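You operate a simulated robot arm through the tools that you are given. There is no shell and no other tool.

You are at the controls of a simulated two-armed robot. One attempt, no reset.

JOB
Log the small load's height and set the bay switch by it.
Fine: arm down on the card sheet, white key once; LOW under 85 cm, else HIGH; arm fully up at the end.

Only the result counts: the job must be done as asked and must still hold three seconds after the hand-in. Knocking over, shifting, dropping, spilling or breaking anything else fails it. Flat cloth is picked up by pressing the open fingertips on it (5 to 10 N) and closing them slowly along it; thin cloth reads only 2 to 8 mm in the jaws.

ROBOT AND FRAMES
Two 7-joint arms with fingered hands on one trunk that stands fixed in place. Base frame: the origin is at the foot of the trunk, x ahead of it, y to its left, z up. Readings come in m, rad, newtons and seconds.
The left shoulder is at [0.049, 0.125, 1.18], the right one opposite. With the tool pointing down near the work surface each hand reaches from about 0.44 to 0.84 m from the base axis, measured 20 degrees to its own side. Payload 3.6 kg a hand.
Tool frame (each hand has its own): the origin (TCP) lies between the finger pads and is the grasp point; the fingertips stand 0.034 m ahead of it; z points along the fingers, y is the line along which they close. The gripper opens to 0.116 m; its body begins 0.04 m behind the TCP. The gripper is a hand of 5 fingers: y runs from the thumb to the fingers, the wrist lies at [-0.016, -0.16, -0.164] in the tool frame, and closing takes about 1.5 s.
Orientation is told as [roll, pitch, yaw] about the base's x, y, z axes, in that order, counted from this pose: with the fingers straight down and the wrist toward the robot, the tool's x, y and z point along [0, 1, 0], [1, 0, 0] and [0, 0, -1] of the base frame.

CONTROLS
- The arms move only by the tool play_rows. It takes "left_series", "right_series" or both (then of equal length, played together; a hand with none holds still); each is a list of rows, each a list of 7 numbers: the turn, a rotation vector about the tool's x, y, z in rad, then the shift along the tool's x, y, z in m, then the finger opening in m, from 0 to 0.116. In form: [[wx, wy, wz, x, y, z, grip], ...]. A call has 1 to 20 rows; each row is the pose to reach, as a shift and turn from the pose commanded when the call began, along the tool's axes at that moment. A row lasts 0.2 s, in which the tool goes at most 0.05 m and 0.15 rad; a call with a longer step from one row to the next is refused whole, and so is a gripper value outside its range. A pose out of reach is approached as far as the arm can. The call stops where the force on the tool passes 40 N (or 10 N more than at its start, if that is more) or the arm is blocked; 0.2 s more then pass. Each finger travels about 0.153 m/s and halts on what it meets, pressing with about 32 N; the grip force reading is that of the motor and also rises with nothing between the fingers. The clock runs only during rows and for 0.2 s after the last one: add rows that repeat a pose to give the fingers time. It gives the time, the measured TCP pose, the force on the tool (base axes), the opening and the grip force at its end, in the units of the frame above (readings bear some noise), with the torque about the TCP (base axes, N m) and any sound that the robot's microphone picked up, and new pictures: "show" is both (left out), scene, wrist or none (wrist: the cameras of the hands that moved).
- Cameras (640 x 400 px; columns grow to the right, rows downward): "scene" is now at [0.1466, 0.0372, 1.3851]; the picture's right is [0.36, -0.93, 0.00], its down [-0.26, -0.10, -0.96] and it looks along [0.90, 0.34, -0.28] (base axes); focal length 275 px, centre (320, 200). "left" rides on the left gripper at [-0.069, -0.134, -0.11] in its tool frame; the picture's right is [-0.77, -0.19, 0.61], its down [0.59, -0.58, 0.57] and it looks along [0.25, 0.80, 0.55] (tool axes); focal length 256 px, centre (320, 200). "right" rides on the right gripper at [0.069, -0.134, -0.11] in its tool frame; the picture's right is [-0.77, 0.19, -0.61], its down [-0.59, -0.58, 0.56] and it looks along [-0.25, 0.79, 0.55] (tool axes); focal length 256 px, centre (320, 200). There is no depth. A picture from a camera that has moved, and an enlarged one, comes with that camera's place and axes in the base frame and with its lens. The place of the scene camera against the robot may be out by one fixed shift of up to 0.018 m in any direction.
- slide_trunk(by): moves the trunk up (or, below 0, down) by that many m; the arms and the scene camera ride with it, the base frame stays. It gives what a move gives, with no picture.
- hand_shape(shape, hand): the hand has 5 fingers and takes this shape, open, in about a second: jaw (thumb against the fingers, like two jaws); tri (thumb and two fingers); tip (a fingertip pinch); poke (one finger out to press); point (the index stretched); flat (the hand flat); cup (the hand cupped); fist (a fist). The gripper value then closes the fingers along that shape, each until it touches; the sizes above hold for jaw. It gives what a move gives, with no picture.
- turn_head(pan, tilt): turns the head with the scene camera to pan (to the left, within 1.501 rad either way) and tilt (down, from -0.506 to 1.204), counted from straight ahead of the robot (the tilt from the chest, where the trunk bows). It gives what a move gives, and a new picture of the scene camera.
- close_up(camera, box): a new picture of the part [left, top, right, bottom] of that camera's present view, enlarged. No time passes.
- finish_job(): hands the job in; it is judged then, once.

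Nothing tells you positions but the pictures and the camera data. Unless the task says otherwise, let go and move clear before handing in.

The tools are called after ">>>" as a command line: name --argument value ..., lists and objects as JSON in quotes. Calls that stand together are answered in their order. play_rows: Moves the arms, as the interface text tells. Its arguments: {"type":"object","properties":{"left_series":{"type":"array","items":{"type":"array","items":{"type":"number"}}},"right_series":{"type":"array","items":{"type":"array","items":{"type":"number"}}},"show":{"type":"string","enum":["both","scene","wrist","none"]}},"required":[]} The other tools are called the same way: slide_trunk (by) moves the trunk up or down; hand_shape (shape, hand) gives the hand a shape; turn_head (pan, tilt) turns the head that bears the scene camera; close_up (camera, box) takes an enlarged picture of a part of a camera's view; finish_job () hands the job in.

At the start:

```text
time: 0.0
left_position: [0.4397, 0.3407, 1.3169]
left_tcp_rot: [0.0, -0.001, -0.001]
left_wrist_force: [0.3, -0.8, 0.3]
left_ft_torque: [0.02, -0.03, -0.02]
left_grip_width: 0.1158
left_grip_force: 0.0
left_shape: jaw
right_position: [0.5969, -0.0477, 1.3558]
right_tcp_rot: [0.0, 0.001, 0.001]
right_wrist_force: [0.3, -0.6, 0.3]
right_ft_torque: [0.0, 0.0, -0.05]
right_grip_width: 0.1158
right_grip_force: 0.1
right_shape: jaw
trunk travel left (down, up): [-0.375, 0.387]
head pan, tilt (commanded): [0.365, 0.284]
```

scene: 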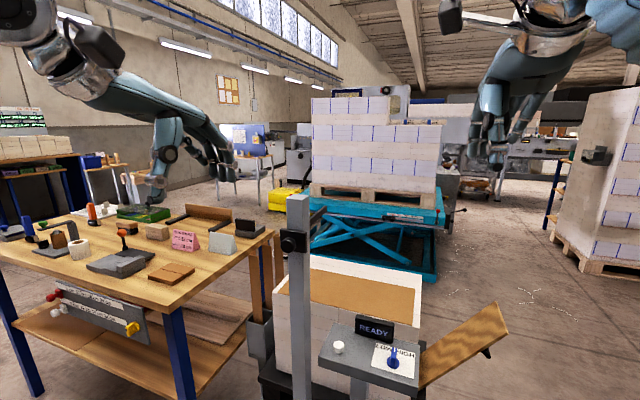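
right: 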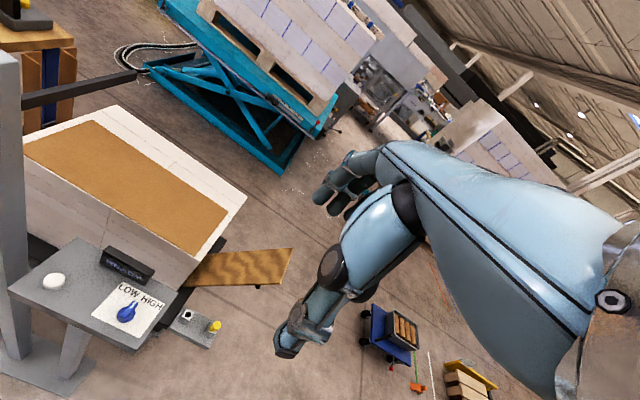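
left: 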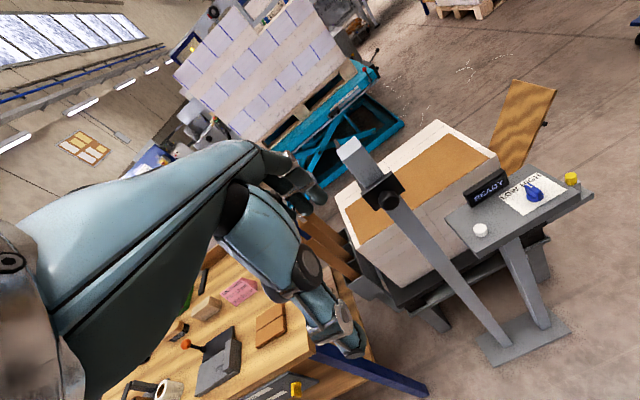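

I see a measuring post with a slider (dark clamp), a small stack with a brown card sheet on top, and a small console with a READY display, a white key and a LOW/HIGH switch. I'll look closer at these first.

>>> close_up --camera "scene" --box '[240, 180, 520, 400]'

>>> close_up --camera "right" --box '[0, 30, 320, 400]'

>>> close_up --camera "left" --box '[320, 80, 620, 380]'

```text
1.82 times, centred on (380, 290) of scene
camera zoom: at [0.1466, 0.0372, 1.3851], right [0.36, -0.93, 0.0], down [-0.26, -0.1, -0.96], along [0.9, 0.34, -0.28], focal length 501 px, centre (211, 36)
```

zoom: 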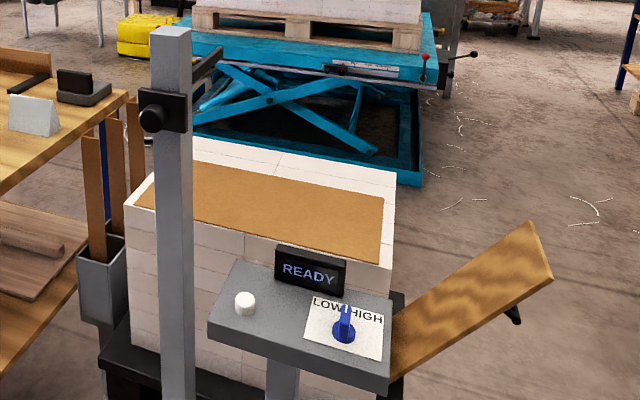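

```text
1.08 times, centred on (160, 215) of right (not enlarged: the box is as wide or as high as the picture)
camera zoom: at [0.4628, 0.0205, 1.4664], right [0.19, -0.77, 0.61], down [-0.58, -0.59, -0.56], along [0.79, -0.25, -0.55], focal length 277 px, centre (493, 184)
```

zoom: 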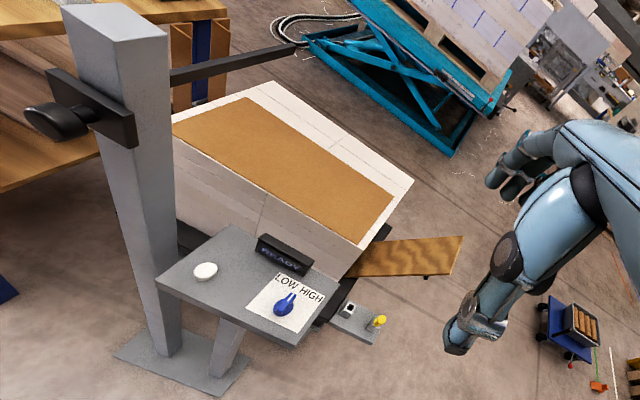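

```text
1.33 times, centred on (470, 230) of left
camera zoom: at [0.3052, 0.2718, 1.4276], right [-0.19, -0.77, -0.61], down [-0.58, 0.59, -0.57], along [0.8, 0.25, -0.55], focal length 341 px, centre (120, 160)
```

zoom: 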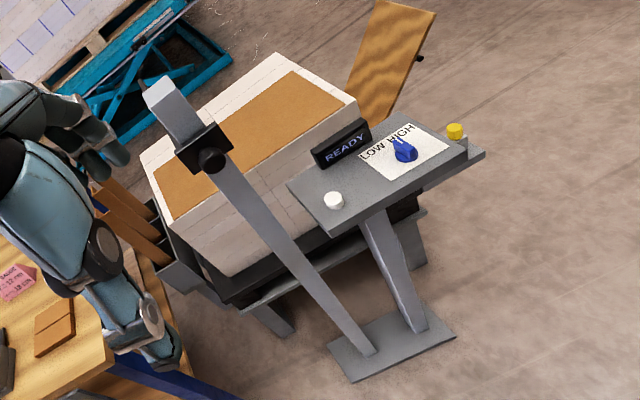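

The gauge has a slider with a knob facing me and an arm reaching over the load. The pink sign on the table seems to say something about the gauge, so I'll read that.

>>> close_up --camera "scene" --box '[160, 220, 240, 270]'

>>> close_up --camera "left" --box '[200, 260, 300, 330]'

>>> close_up --camera "scene" --box '[0, 280, 150, 360]'

>>> close_up --camera "scene" --box '[310, 300, 430, 390]'

>>> close_up --camera "right" --box '[20, 230, 240, 360]'

>>> close_up --camera "scene" --box '[250, 180, 350, 260]'

```text
8.00 times, centred on (200, 245) of scene
camera zoom: at [0.1466, 0.0372, 1.3851], right [0.36, -0.93, 0.0], down [-0.26, -0.1, -0.96], along [0.9, 0.34, -0.28], focal length 2202 px, centre (1280, -160)
```

zoom: 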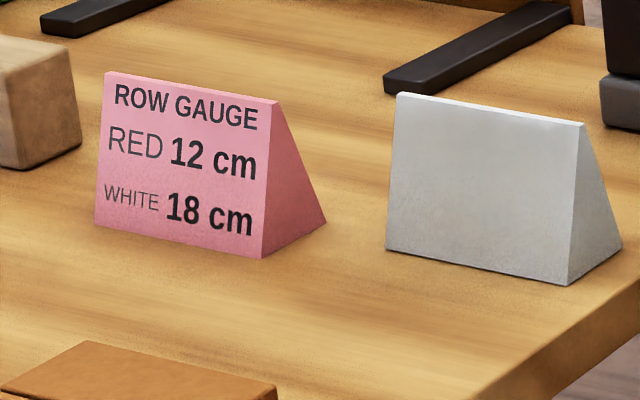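

```text
5.71 times, centred on (250, 295) of left
camera zoom: at [0.3052, 0.2718, 1.4276], right [-0.19, -0.77, -0.61], down [-0.58, 0.59, -0.57], along [0.8, 0.25, -0.55], focal length 1463 px, centre (720, -343)
```

zoom: 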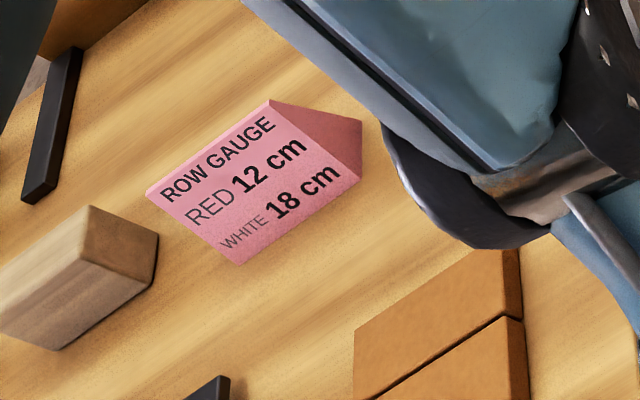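

```text
4.27 times, centred on (75, 320) of scene
camera zoom: at [0.1466, 0.0372, 1.3851], right [0.36, -0.93, 0.0], down [-0.26, -0.1, -0.96], along [0.9, 0.34, -0.28], focal length 1175 px, centre (1365, -312)
```

zoom: 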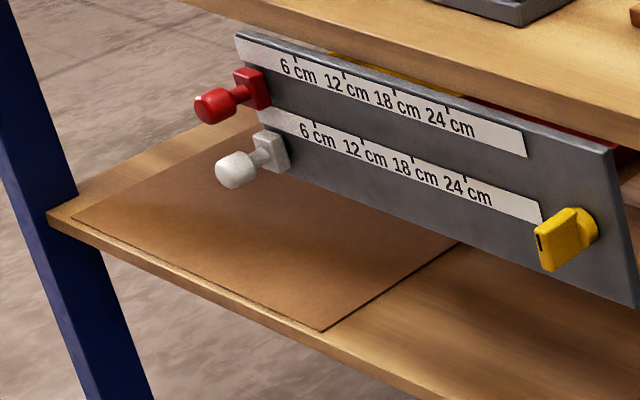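

```text
4.44 times, centred on (370, 345) of scene
camera zoom: at [0.1466, 0.0372, 1.3851], right [0.36, -0.93, 0.0], down [-0.26, -0.1, -0.96], along [0.9, 0.34, -0.28], focal length 1224 px, centre (98, -444)
```

zoom: 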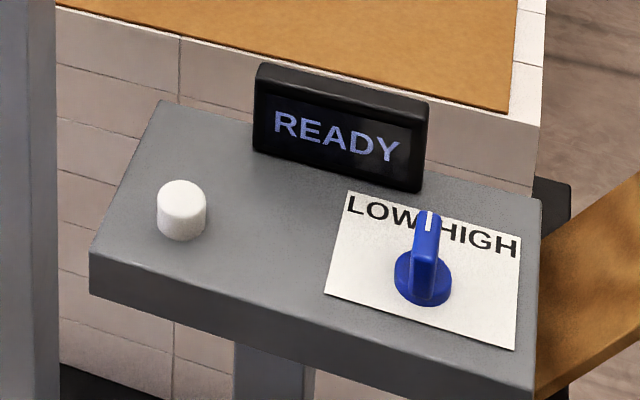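

```text
2.91 times, centred on (130, 295) of right
camera zoom: at [0.4628, 0.0205, 1.4664], right [0.19, -0.77, 0.61], down [-0.58, -0.59, -0.56], along [0.79, -0.25, -0.55], focal length 745 px, centre (873, -76)
```

zoom: 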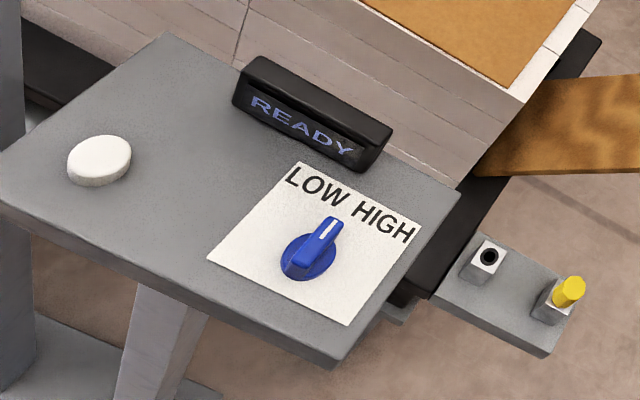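

```text
5.00 times, centred on (300, 220) of scene
camera zoom: at [0.1466, 0.0372, 1.3851], right [0.36, -0.93, 0.0], down [-0.26, -0.1, -0.96], along [0.9, 0.34, -0.28], focal length 1376 px, centre (420, 100)
```

zoom: 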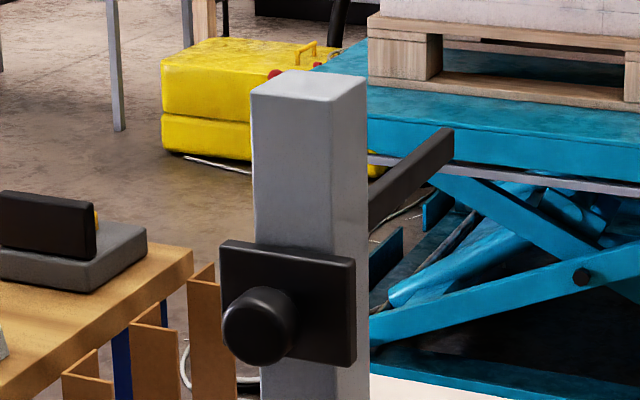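

I place the slider knob near [0.61, 0.28, 1.14], the white key near [0.636, 0.177, 0.898], the switch near [0.642, 0.056, 0.886] and the card sheet at about z = 0.835. I'll tilt the head for a better view of the rig before moving.

>>> turn_head --pan 0.3 --tilt 0.6

```text
time: 0.8
left_position: [0.4396, 0.3421, 1.3169]
left_tcp_rot: [-0.002, 0.0, 0.0]
left_wrist_force: [0.2, 0.6, -1.7]
left_ft_torque: [-0.01, 0.0, -0.01]
left_grip_width: 0.116
left_grip_force: 0.1
left_shape: jaw
right_position: [0.5965, -0.0485, 1.356]
right_tcp_rot: [0.002, 0.0, -0.001]
right_wrist_force: [-0.2, -1.1, -0.6]
right_ft_torque: [-0.02, 0.01, 0.03]
right_grip_width: 0.116
right_grip_force: 0.0
right_shape: jaw
trunk travel left (down, up): [-0.375, 0.387]
head pan, tilt (commanded): [0.3, 0.6]
camera scene: at [0.1438, 0.0301, 1.3562], right [0.3, -0.96, 0.0], down [-0.54, -0.17, -0.83], along [0.79, 0.24, -0.56], focal length 275 px, centre (320, 200)
```

scene: 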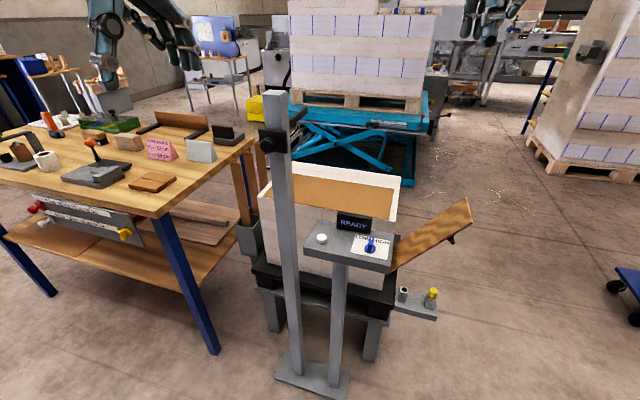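

>>> close_up --camera "scene" --box '[240, 80, 400, 180]'

>>> close_up --camera "scene" --box '[240, 170, 440, 300]'

>>> close_up --camera "right" --box '[0, 30, 160, 130]'

>>> close_up --camera "left" --box '[320, 120, 480, 220]'

```text
4.00 times, centred on (320, 130) of scene
camera zoom: at [0.1438, 0.0301, 1.3562], right [0.3, -0.96, 0.0], down [-0.54, -0.17, -0.83], along [0.79, 0.24, -0.56], focal length 1101 px, centre (320, 480)
```

zoom: 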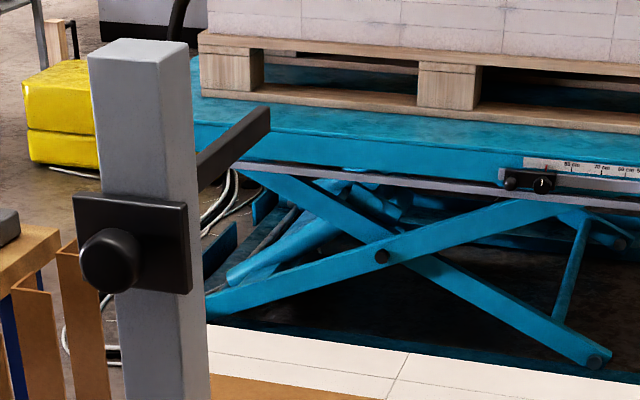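

```text
3.08 times, centred on (340, 235) of scene
camera zoom: at [0.1438, 0.0301, 1.3562], right [0.3, -0.96, 0.0], down [-0.54, -0.17, -0.83], along [0.79, 0.24, -0.56], focal length 847 px, centre (258, 92)
```

zoom: 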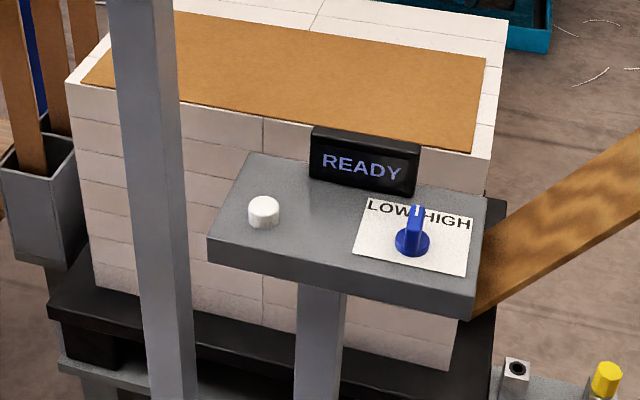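

```text
4.00 times, centred on (80, 80) of right
camera zoom: at [0.4628, 0.0205, 1.4664], right [0.19, -0.77, 0.61], down [-0.58, -0.59, -0.56], along [0.79, -0.25, -0.55], focal length 1024 px, centre (1280, 680)
```

zoom: 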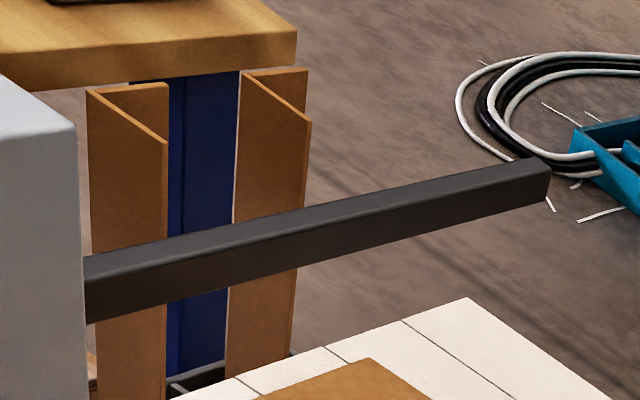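

```text
4.00 times, centred on (400, 170) of left
camera zoom: at [0.3052, 0.2718, 1.4276], right [-0.19, -0.77, -0.61], down [-0.58, 0.59, -0.57], along [0.8, 0.25, -0.55], focal length 1024 px, centre (0, 320)
```

zoom: 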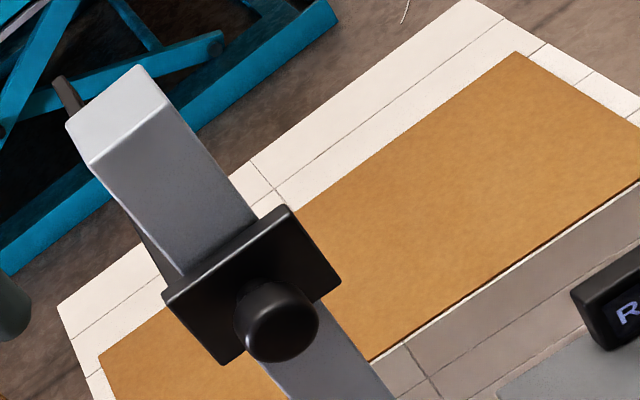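

The slider carries a round knob on its front plate, and its arm runs forward over the sheet. I'll bring the left hand in front of the knob, turning it so the fingers point forward with the thumb below.

>>> play_rows --left_series '[[-0.14, 0, 0, -0.005, 0.005, 0.015, 0.116], [-0.28, 0, 0, -0.01, 0.01, 0.03, 0.116], [-0.42, 0, 0, -0.015, 0.015, 0.045, 0.116], [-0.56, 0, 0, -0.02, 0.02, 0.06, 0.116], [-0.7, 0, 0, -0.025, 0.025, 0.075, 0.116], [-0.84, 0, 0, -0.03, 0.03, 0.09, 0.116], [-0.98, 0, 0, -0.035, 0.035, 0.105, 0.116], [-1.12, 0, 0, -0.04, 0.04, 0.12, 0.116], [-1.26, 0, 0, -0.045, 0.042, 0.135, 0.116], [-1.4, 0, 0, -0.05, 0.044, 0.15, 0.116], [-1.5, 0, 0, -0.053, 0.045, 0.165, 0.116], [-1.57, 0, 0, -0.057, 0.045, 0.18, 0.116], [-1.57, 0, 0, -0.057, 0.045, 0.18, 0.116]]'

```text
time: 3.6
left_position: [0.4841, 0.2838, 1.1376]
left_tcp_rot: [-0.41, -1.571, 0.411]
left_wrist_force: [-0.4, -0.1, -0.2]
left_ft_torque: [0.0, -0.01, 0.0]
left_grip_width: 0.1158
left_grip_force: 0.1
left_shape: jaw
left hand out of reach, approached as far as the arm can: row 6
right_position: [0.5969, -0.0481, 1.3565]
right_tcp_rot: [0.0, -0.001, 0.0]
right_wrist_force: [-0.2, 0.8, 0.3]
right_ft_torque: [-0.02, -0.01, -0.01]
right_grip_width: 0.1158
right_grip_force: 0.0
right_shape: jaw
trunk travel left (down, up): [-0.375, 0.387]
head pan, tilt (commanded): [0.3, 0.6]
camera scene: at [0.1436, 0.0298, 1.3562], right [0.3, -0.96, 0.0], down [-0.54, -0.17, -0.82], along [0.79, 0.24, -0.57], focal length 275 px, centre (320, 200)
camera left: at [0.3737, 0.2142, 1.0038], right [0.61, -0.77, -0.19], down [0.56, 0.59, -0.58], along [0.55, 0.25, 0.79], focal length 256 px, centre (320, 200)
```

scene: 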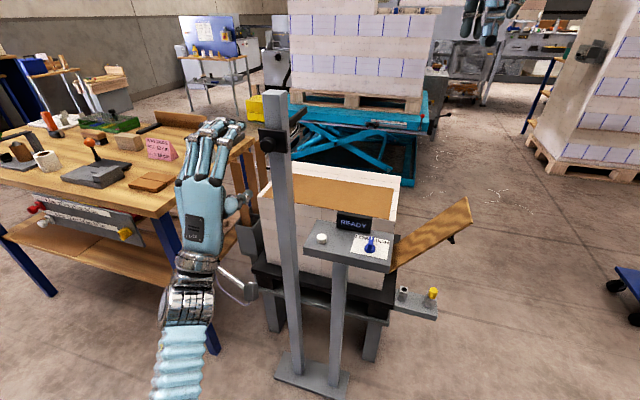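
left: 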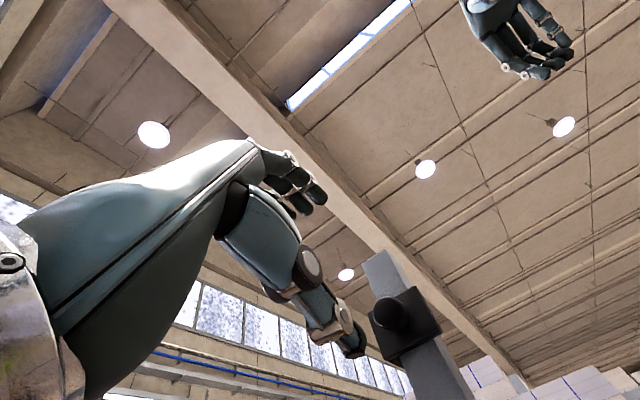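

>>> close_up --camera "left" --box '[320, 240, 480, 340]'

>>> close_up --camera "scene" --box '[150, 80, 350, 205]'

```text
4.00 times, centred on (400, 290) of left
camera zoom: at [0.3737, 0.2142, 1.0038], right [0.61, -0.77, -0.19], down [0.56, 0.59, -0.58], along [0.55, 0.25, 0.79], focal length 1024 px, centre (0, -160)
```

zoom: 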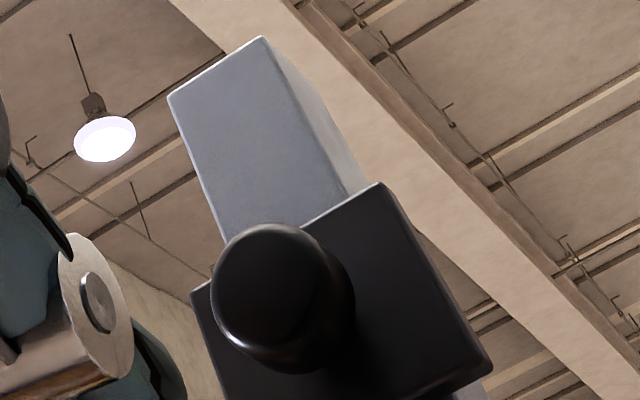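

```text
3.20 times, centred on (250, 142) of scene
camera zoom: at [0.1436, 0.0298, 1.3562], right [0.3, -0.96, 0.0], down [-0.54, -0.17, -0.82], along [0.79, 0.24, -0.57], focal length 881 px, centre (544, 384)
```

zoom: 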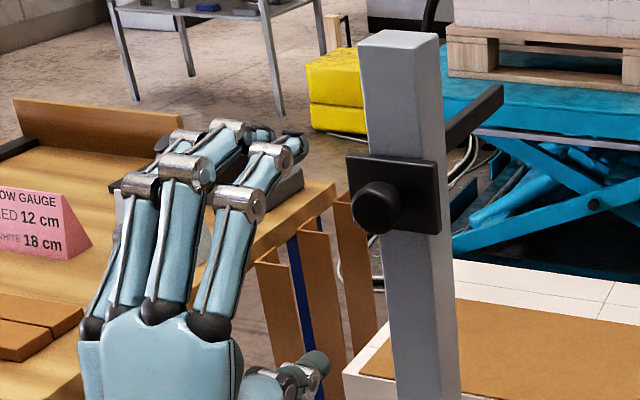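

By triangulating the two wrist cameras I get the knob at [0.614–0.643, 0.290, 1.126] with the plate front at x≈0.643, and the scene camera reading about 1 cm high. I'll lower the trunk a little so the arm has a comfortable vertical range.

>>> slide_trunk --by -0.15

```text
time: 5.4
left_position: [0.4835, 0.284, 0.9878]
left_tcp_rot: [-1.863, -1.571, 1.865]
left_wrist_force: [0.5, 0.2, 0.4]
left_ft_torque: [-0.01, -0.01, 0.0]
left_grip_width: 0.1161
left_grip_force: 0.0
left_shape: jaw
right_position: [0.5961, -0.0489, 1.2082]
right_tcp_rot: [0.0, 0.0, 0.001]
right_wrist_force: [-0.2, -0.7, 0.0]
right_ft_torque: [-0.02, 0.0, -0.01]
right_grip_width: 0.1157
right_grip_force: 0.1
right_shape: jaw
trunk travel left (down, up): [-0.225, 0.537]
head pan, tilt (commanded): [0.3, 0.6]
```

I'll check in free space that the low end of the stroke is reachable, then go up to the knob's height.

>>> play_rows --left_series '[[0, 0, 0, 0, -0.04, 0, 0.116], [0, 0, 0, 0, -0.08, 0, 0.116], [0, 0, 0, 0, -0.12, 0, 0.116], [0, 0, 0, 0, -0.16, 0, 0.116], [0, 0, 0, 0, -0.16, 0, 0.116]]' --show "scene"

```text
time: 6.6
left_position: [0.484, 0.2842, 0.8287]
left_tcp_rot: [-0.136, -1.57, 0.135]
left_wrist_force: [0.3, 0.6, 0.1]
left_ft_torque: [0.01, -0.03, -0.03]
left_grip_width: 0.1158
left_grip_force: 0.1
left_shape: jaw
right_position: [0.5962, -0.0478, 1.206]
right_tcp_rot: [0.0, -0.001, -0.001]
right_wrist_force: [0.3, 0.2, 0.3]
right_ft_torque: [-0.02, 0.01, 0.0]
right_grip_width: 0.116
right_grip_force: 0.1
right_shape: jaw
trunk travel left (down, up): [-0.225, 0.537]
head pan, tilt (commanded): [0.3, 0.6]
camera scene: at [0.2024, 0.0297, 1.2023], right [0.3, -0.96, 0.0], down [-0.54, -0.17, -0.82], along [0.79, 0.24, -0.57], focal length 275 px, centre (320, 200)
```

scene: 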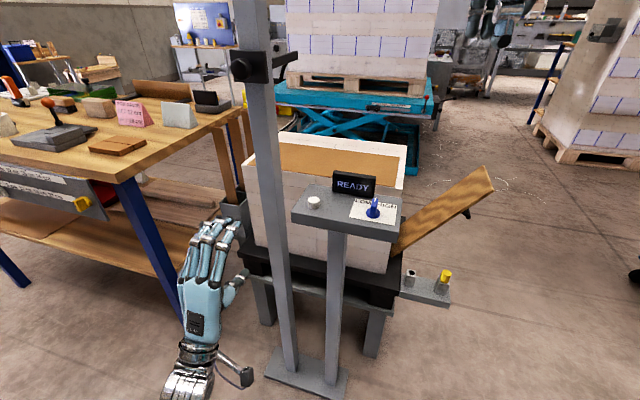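

The low end is reachable with clearance. Now up to the knob's height, still back from it.

>>> play_rows --left_series '[[0, 0, 0, 0.001, 0.045, 0, 0.116], [0, 0, 0, 0.002, 0.09, 0, 0.116], [0, 0, 0, 0.003, 0.135, 0, 0.116], [0, 0, 0, 0.004, 0.18, 0, 0.116], [0, 0, 0, 0.005, 0.225, 0, 0.116], [0, 0, 0, 0.006, 0.27, 0.01, 0.116], [0, 0, 0, 0.006, 0.298, 0.03, 0.116], [0, 0, 0, 0.006, 0.298, 0.05, 0.116], [0, 0, 0, 0.006, 0.298, 0.05, 0.116]]'

>>> turn_head --pan 0.6 --tilt 0.35

```text
time: 8.6
left_position: [0.533, 0.2892, 1.1254]
left_tcp_rot: [-0.152, -1.57, 0.152]
left_wrist_force: [0.6, -0.1, -0.2]
left_ft_torque: [-0.04, -0.02, 0.01]
left_grip_width: 0.116
left_grip_force: 0.2
left_shape: jaw
right_position: [0.5958, -0.0486, 1.2058]
right_tcp_rot: [0.001, 0.0, 0.0]
right_wrist_force: [-0.3, 0.2, 0.4]
right_ft_torque: [0.02, -0.01, 0.03]
right_grip_width: 0.116
right_grip_force: 0.0
right_shape: jaw
trunk travel left (down, up): [-0.225, 0.537]
head pan, tilt (commanded): [0.3, 0.6]
camera scene: at [0.2025, 0.0297, 1.2023], right [0.3, -0.96, 0.0], down [-0.54, -0.17, -0.82], along [0.79, 0.24, -0.57], focal length 275 px, centre (320, 200)
camera left: at [0.4228, 0.2194, 0.9927], right [0.61, -0.77, -0.19], down [0.56, 0.59, -0.58], along [0.56, 0.25, 0.79], focal length 256 px, centre (320, 200)
```

scene: 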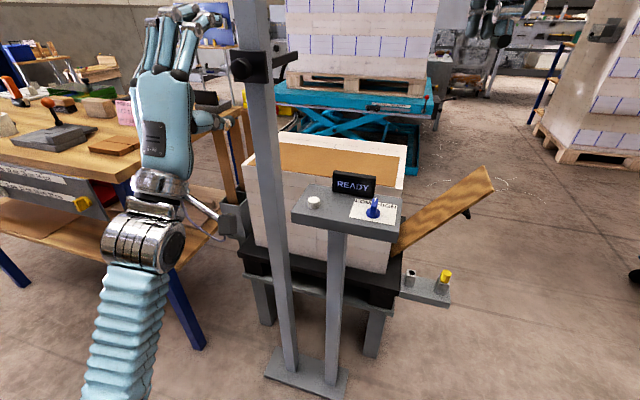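
left: 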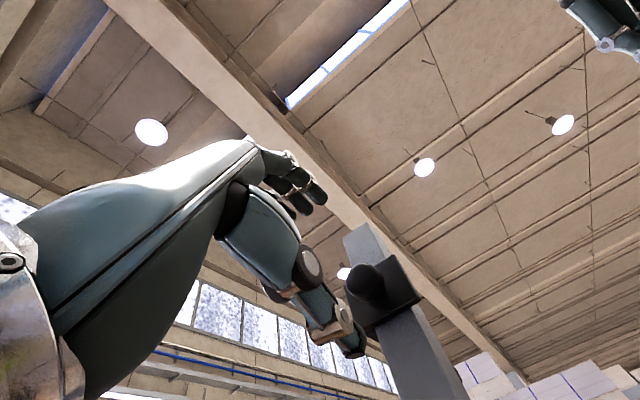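

```text
time: 9.4
left_position: [0.5335, 0.2901, 1.1259]
left_tcp_rot: [-0.163, -1.57, 0.164]
left_wrist_force: [-0.4, 0.2, -0.3]
left_ft_torque: [-0.02, -0.01, 0.04]
left_grip_width: 0.1158
left_grip_force: 0.1
left_shape: jaw
right_position: [0.5975, -0.0482, 1.2061]
right_tcp_rot: [0.0, 0.001, -0.001]
right_wrist_force: [0.6, 0.3, 0.6]
right_ft_torque: [0.0, 0.01, -0.02]
right_grip_width: 0.1161
right_grip_force: 0.0
right_shape: jaw
trunk travel left (down, up): [-0.225, 0.537]
head pan, tilt (commanded): [0.6, 0.351]
camera scene: at [0.195, 0.0562, 1.225], right [0.56, -0.83, 0.0], down [-0.28, -0.19, -0.94], along [0.78, 0.53, -0.34], focal length 275 px, centre (320, 200)
```

scene: 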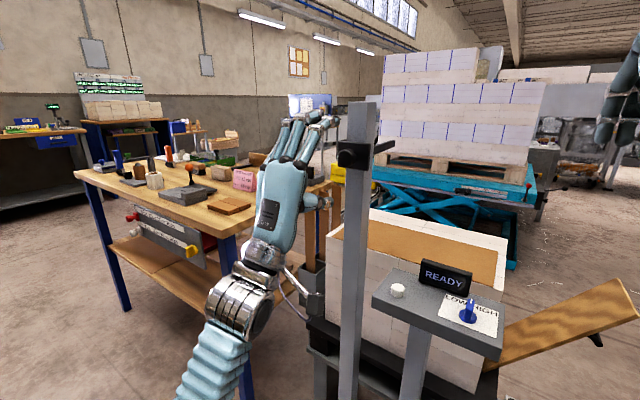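

>>> close_up --camera "left" --box '[280, 220, 440, 360]'

>>> close_up --camera "scene" --box '[230, 90, 430, 250]'

```text
2.86 times, centred on (360, 290) of left
camera zoom: at [0.4227, 0.2195, 0.9924], right [0.61, -0.77, -0.19], down [0.56, 0.59, -0.58], along [0.56, 0.25, 0.79], focal length 731 px, centre (206, -57)
```

zoom: 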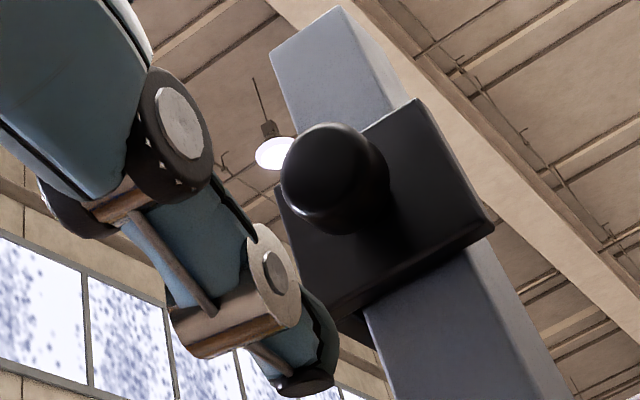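

```text
2.50 times, centred on (330, 170) of scene
camera zoom: at [0.195, 0.0562, 1.225], right [0.56, -0.83, 0.0], down [-0.28, -0.19, -0.94], along [0.78, 0.53, -0.34], focal length 688 px, centre (295, 275)
```

zoom: 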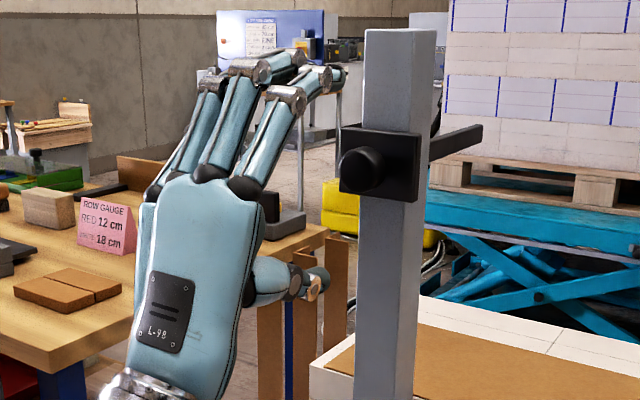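

The knob lies where expected, between the finger and thumb planes. I'll move forward so the fingertips stop just short of the plate.

>>> play_rows --left_series '[[0, 0, 0, 0, 0.001, 0.025, 0.116], [0, 0, 0, 0, 0.001, 0.05, 0.116], [0, 0, 0, 0, 0.001, 0.067, 0.116], [0, 0, 0, 0, 0.001, 0.067, 0.116]]'

>>> close_up --camera "scene" --box '[270, 90, 430, 210]'

>>> close_up --camera "left" --box '[220, 140, 420, 360]'

```text
time: 10.4
left_position: [0.6001, 0.2908, 1.1255]
left_tcp_rot: [0.141, -1.567, -0.142]
left_wrist_force: [0.7, -0.5, 0.5]
left_ft_torque: [0.01, 0.03, 0.02]
left_grip_width: 0.1159
left_grip_force: 0.0
left_shape: jaw
right_position: [0.5957, -0.0486, 1.2058]
right_tcp_rot: [-0.001, 0.003, 0.001]
right_wrist_force: [1.0, -0.1, 0.3]
right_ft_torque: [0.01, 0.0, 0.0]
right_grip_width: 0.1158
right_grip_force: 0.0
right_shape: jaw
trunk travel left (down, up): [-0.225, 0.537]
head pan, tilt (commanded): [0.6, 0.351]
camera scene: at [0.195, 0.0563, 1.225], right [0.56, -0.83, 0.0], down [-0.28, -0.19, -0.94], along [0.77, 0.53, -0.34], focal length 275 px, centre (320, 200)
camera left: at [0.4894, 0.2204, 0.9917], right [0.61, -0.77, -0.19], down [0.56, 0.59, -0.58], along [0.56, 0.25, 0.79], focal length 256 px, centre (320, 200)
```

scene: 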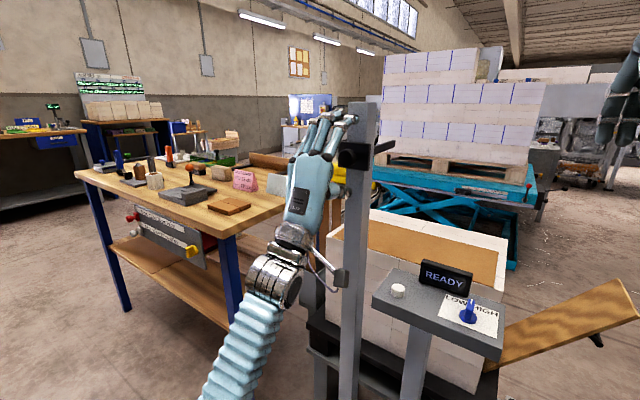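
left: 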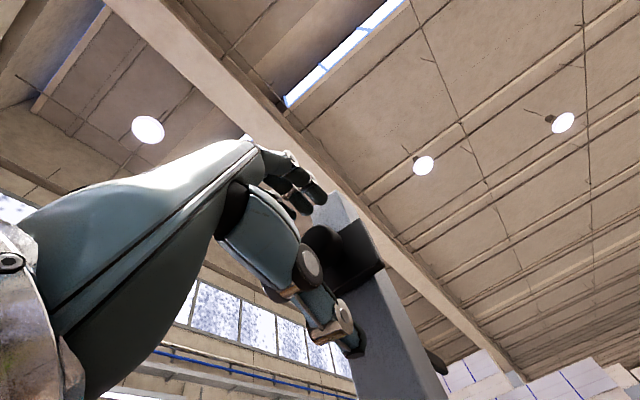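

```text
3.33 times, centred on (350, 150) of scene
camera zoom: at [0.195, 0.0563, 1.225], right [0.56, -0.83, 0.0], down [-0.28, -0.19, -0.94], along [0.77, 0.53, -0.34], focal length 918 px, centre (220, 367)
```

zoom: 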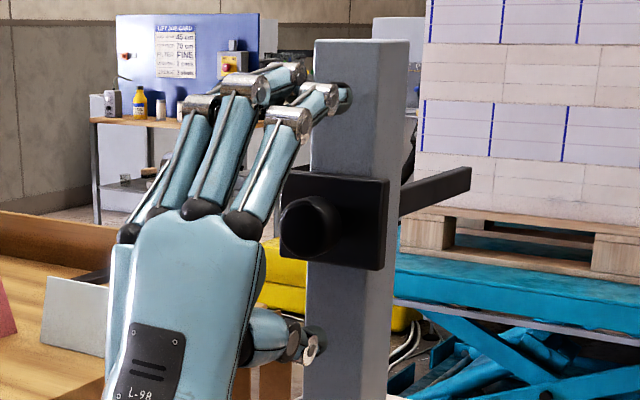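

```text
1.82 times, centred on (320, 250) of left
camera zoom: at [0.4894, 0.2204, 0.9917], right [0.61, -0.77, -0.19], down [0.56, 0.59, -0.58], along [0.56, 0.25, 0.79], focal length 465 px, centre (320, 109)
```

zoom: 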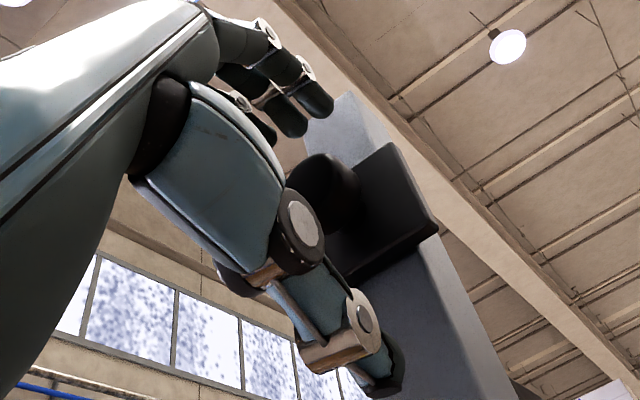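

The hand straddles the knob with the fingers above and the thumb below. I'll close around it and glance at the card on the blue machine in the background for anything relevant.

>>> play_rows --left_series '[[0, 0, 0, 0, 0.0, 0, 0.1], [0, 0, 0, 0, 0, 0, 0.08], [0, 0, 0, 0, 0, 0, 0.06], [0, 0, 0, 0, 0, 0, 0.045], [0, 0, 0, 0, 0, 0, 0.035], [0, 0, 0, 0, 0, 0, 0.03], [0, 0, 0, 0, 0, 0, 0.025], [0, 0, 0, 0, 0, 0, 0.025]]'

>>> close_up --camera "scene" --box '[290, 90, 350, 125]'

>>> close_up --camera "scene" --box '[280, 90, 420, 200]'

>>> close_up --camera "left" --box '[220, 140, 420, 360]'

```text
time: 12.2
left_position: [0.6014, 0.2913, 1.122]
left_tcp_rot: [-0.208, -1.563, 0.206]
left_wrist_force: [-4.1, -2.4, -20.2]
left_ft_torque: [-0.01, -0.28, -0.12]
left_grip_width: 0.0216
left_grip_force: 31.5
left_shape: jaw
right_position: [0.5978, -0.0464, 1.2048]
right_tcp_rot: [0.002, 0.002, 0.001]
right_wrist_force: [-0.3, -0.3, -0.2]
right_ft_torque: [-0.01, 0.01, -0.01]
right_grip_width: 0.116
right_grip_force: 0.1
right_shape: jaw
trunk travel left (down, up): [-0.225, 0.537]
head pan, tilt (commanded): [0.6, 0.351]
camera scene: at [0.1976, 0.0568, 1.2245], right [0.56, -0.83, 0.0], down [-0.29, -0.19, -0.94], along [0.77, 0.53, -0.35], focal length 275 px, centre (320, 200)
camera left: at [0.491, 0.2207, 0.9898], right [0.61, -0.77, -0.19], down [0.56, 0.59, -0.58], along [0.56, 0.25, 0.79], focal length 256 px, centre (320, 200)
```

scene: 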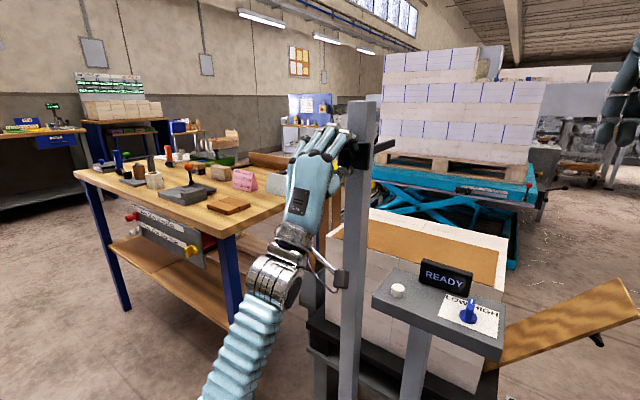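
left: 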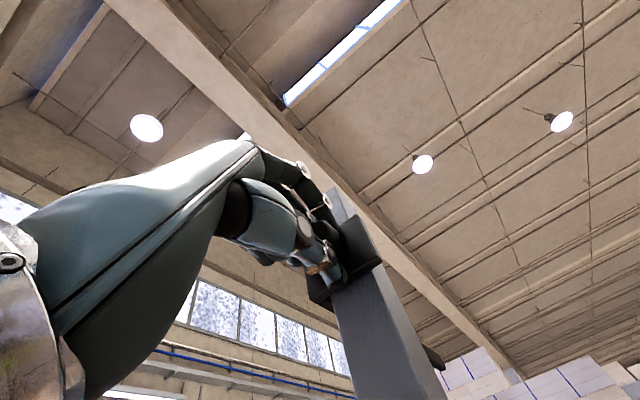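

```text
10.67 times, centred on (320, 108) of scene
camera zoom: at [0.1976, 0.0568, 1.2245], right [0.56, -0.83, 0.0], down [-0.29, -0.19, -0.94], along [0.77, 0.53, -0.35], focal length 2937 px, centre (320, 1187)
```

zoom: 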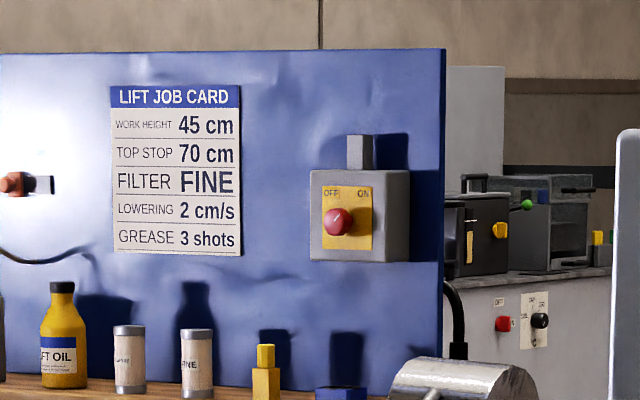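

```text
3.64 times, centred on (350, 145) of scene
camera zoom: at [0.1976, 0.0568, 1.2245], right [0.56, -0.83, 0.0], down [-0.29, -0.19, -0.94], along [0.77, 0.53, -0.35], focal length 1001 px, centre (211, 400)
```

zoom: 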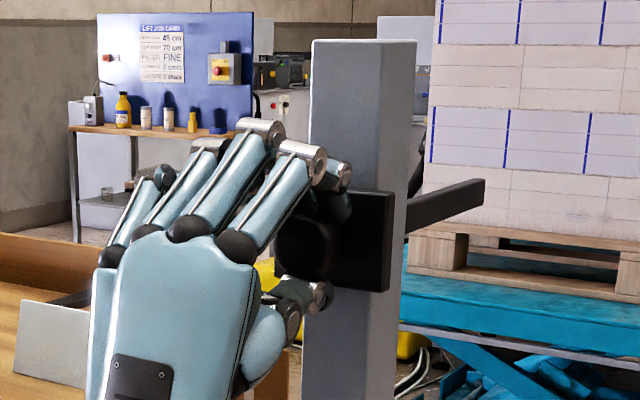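

```text
1.82 times, centred on (320, 250) of left
camera zoom: at [0.491, 0.2207, 0.9898], right [0.61, -0.77, -0.19], down [0.56, 0.59, -0.58], along [0.56, 0.25, 0.79], focal length 465 px, centre (320, 109)
```

zoom: 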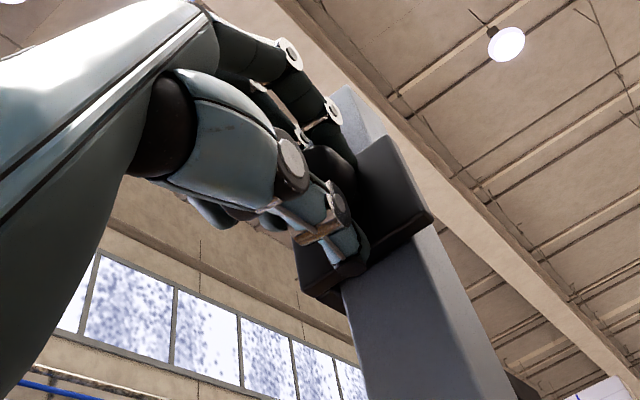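

The knob is held between thumb and fingers. I'll draw it down gently and see whether the slider follows.

>>> play_rows --left_series '[[0, 0, 0, 0, -0.01, 0, 0.025], [0, 0, 0, 0, -0.02, 0, 0.025], [0, 0, 0, 0, -0.03, 0, 0.025], [0, 0, 0, 0, -0.04, 0, 0.025], [0, 0, 0, 0, -0.05, 0, 0.025]]'

>>> close_up --camera "scene" --box '[280, 90, 420, 200]'

```text
time: 13.4
left_position: [0.6023, 0.2899, 1.074]
left_tcp_rot: [-0.39, -1.566, 0.387]
left_wrist_force: [6.9, 1.4, 1.1]
left_ft_torque: [-0.05, -0.76, 0.07]
left_grip_width: 0.0226
left_grip_force: 31.9
left_shape: jaw
right_position: [0.595, -0.0478, 1.2073]
right_tcp_rot: [0.0, -0.001, 0.0]
right_wrist_force: [-0.8, -0.9, 0.3]
right_ft_torque: [0.03, 0.01, 0.04]
right_grip_width: 0.1158
right_grip_force: 0.0
right_shape: jaw
trunk travel left (down, up): [-0.225, 0.537]
head pan, tilt (commanded): [0.6, 0.351]
camera scene: at [0.1986, 0.0564, 1.2248], right [0.56, -0.83, 0.0], down [-0.29, -0.19, -0.94], along [0.77, 0.53, -0.35], focal length 275 px, centre (320, 200)
camera left: at [0.4913, 0.2207, 0.9418], right [0.61, -0.77, -0.19], down [0.56, 0.59, -0.58], along [0.56, 0.25, 0.79], focal length 256 px, centre (320, 200)
```

scene: 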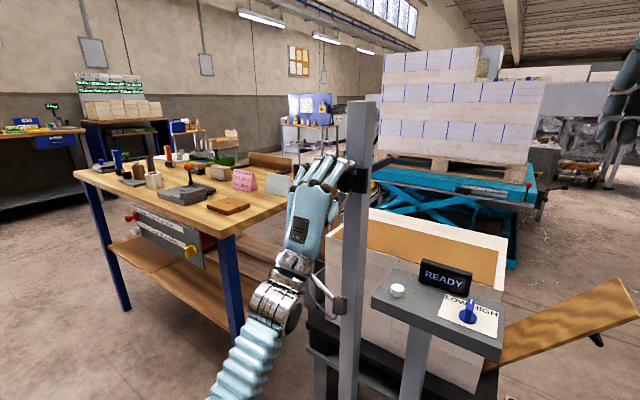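
left: 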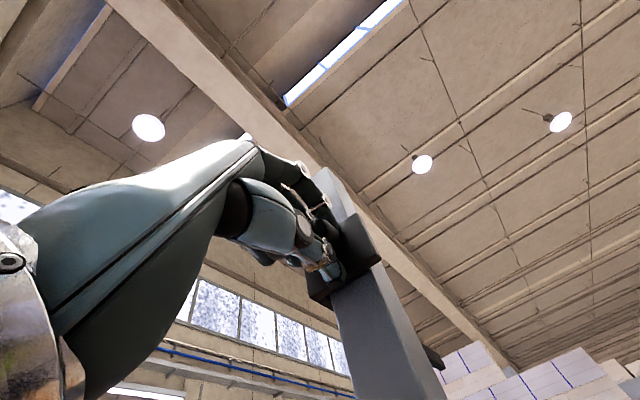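

```text
3.64 times, centred on (350, 145) of scene
camera zoom: at [0.1986, 0.0564, 1.2248], right [0.56, -0.83, 0.0], down [-0.29, -0.19, -0.94], along [0.77, 0.53, -0.35], focal length 1001 px, centre (211, 400)
```

zoom: 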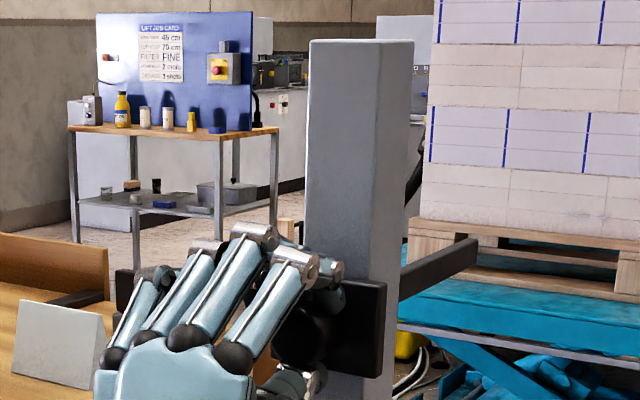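

The slider follows smoothly. I'll continue down, still well above the sheet.

>>> play_rows --left_series '[[0, 0, 0, 0, -0.02, 0, 0.025], [0, 0, 0, 0, -0.04, 0, 0.025], [0, 0, 0, 0, -0.06, 0, 0.025], [0, 0, 0, 0, -0.08, 0, 0.025], [0, 0, 0, 0, -0.1, 0, 0.025], [0, 0, 0, 0, -0.12, 0, 0.025], [0, 0, 0, 0, -0.14, 0, 0.025]]'

>>> turn_head --pan 0.45 --tilt 0.6

```text
time: 15.0
left_position: [0.6023, 0.2903, 0.9362]
left_tcp_rot: [-0.456, -1.57, 0.459]
left_wrist_force: [-0.8, 4.9, 0.2]
left_ft_torque: [-0.04, -0.83, 0.06]
left_grip_width: 0.0226
left_grip_force: 32.2
left_shape: jaw
right_position: [0.597, -0.0478, 1.2071]
right_tcp_rot: [-0.001, 0.003, 0.0]
right_wrist_force: [0.4, 0.2, 0.0]
right_ft_torque: [0.0, 0.01, 0.0]
right_grip_width: 0.1159
right_grip_force: 0.1
right_shape: jaw
trunk travel left (down, up): [-0.225, 0.537]
head pan, tilt (commanded): [0.6, 0.351]
camera scene: at [0.195, 0.057, 1.225], right [0.56, -0.83, 0.0], down [-0.28, -0.19, -0.94], along [0.77, 0.53, -0.34], focal length 275 px, centre (320, 200)
camera left: at [0.4918, 0.2204, 0.8024], right [0.61, -0.77, -0.19], down [0.56, 0.59, -0.58], along [0.55, 0.25, 0.79], focal length 256 px, centre (320, 200)
```

scene: 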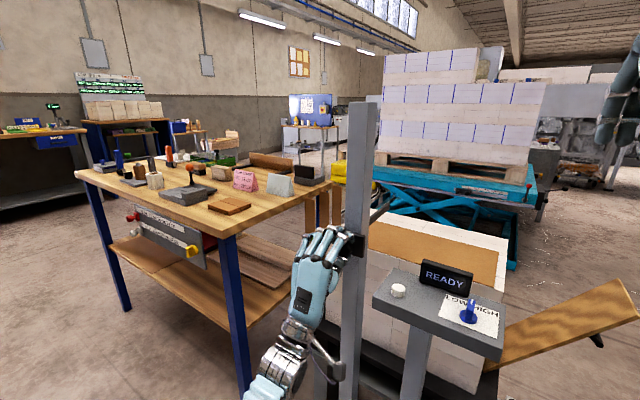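
left: 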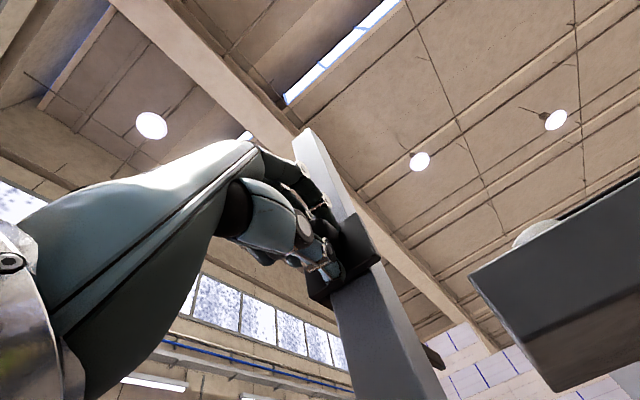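

```text
time: 15.7
left_position: [0.6026, 0.2909, 0.9354]
left_tcp_rot: [-0.472, -1.566, 0.471]
left_wrist_force: [-1.6, 4.5, -2.3]
left_ft_torque: [-0.07, -0.81, 0.06]
left_grip_width: 0.0225
left_grip_force: 32.3
left_shape: jaw
right_position: [0.5953, -0.0472, 1.2062]
right_tcp_rot: [-0.002, 0.001, 0.0]
right_wrist_force: [0.3, 0.7, -0.5]
right_ft_torque: [-0.02, 0.04, 0.04]
right_grip_width: 0.1158
right_grip_force: 0.1
right_shape: jaw
trunk travel left (down, up): [-0.225, 0.537]
head pan, tilt (commanded): [0.45, 0.6]
camera scene: at [0.1977, 0.0431, 1.2023], right [0.44, -0.9, 0.0], down [-0.51, -0.25, -0.82], along [0.74, 0.36, -0.57], focal length 275 px, centre (320, 200)
```

scene: 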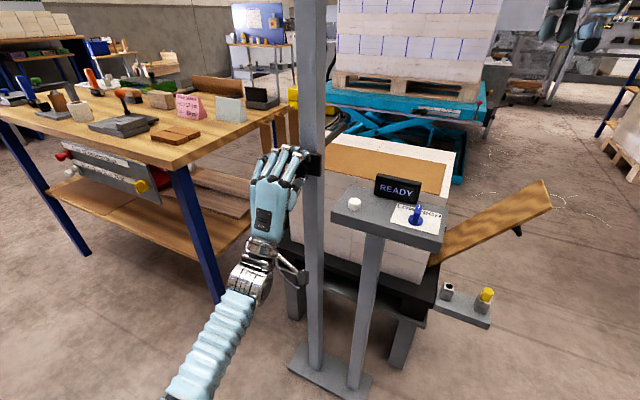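

>>> close_up --camera "scene" --box '[240, 110, 380, 210]'

>>> close_up --camera "right" --box '[0, 0, 320, 200]'

```text
4.00 times, centred on (310, 160) of scene
camera zoom: at [0.1977, 0.0431, 1.2023], right [0.44, -0.9, 0.0], down [-0.51, -0.25, -0.82], along [0.74, 0.36, -0.57], focal length 1101 px, centre (360, 360)
```

zoom: 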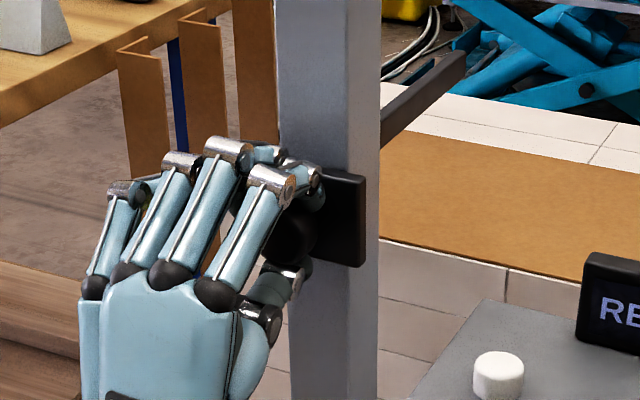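

```text
2.00 times, centred on (160, 100) of right
camera zoom: at [0.4629, 0.0213, 1.3163], right [0.19, -0.77, 0.61], down [-0.58, -0.59, -0.56], along [0.79, -0.25, -0.55], focal length 512 px, centre (640, 400)
```

zoom: 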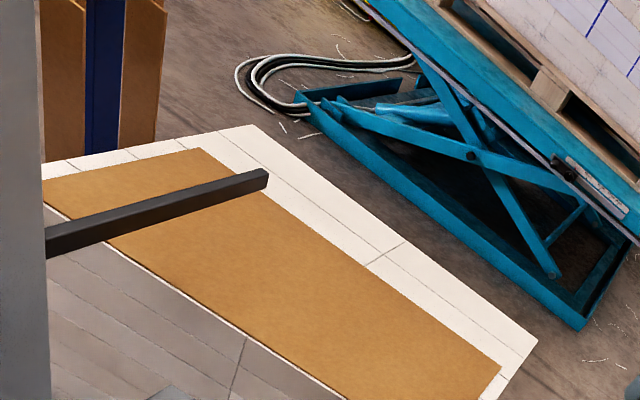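

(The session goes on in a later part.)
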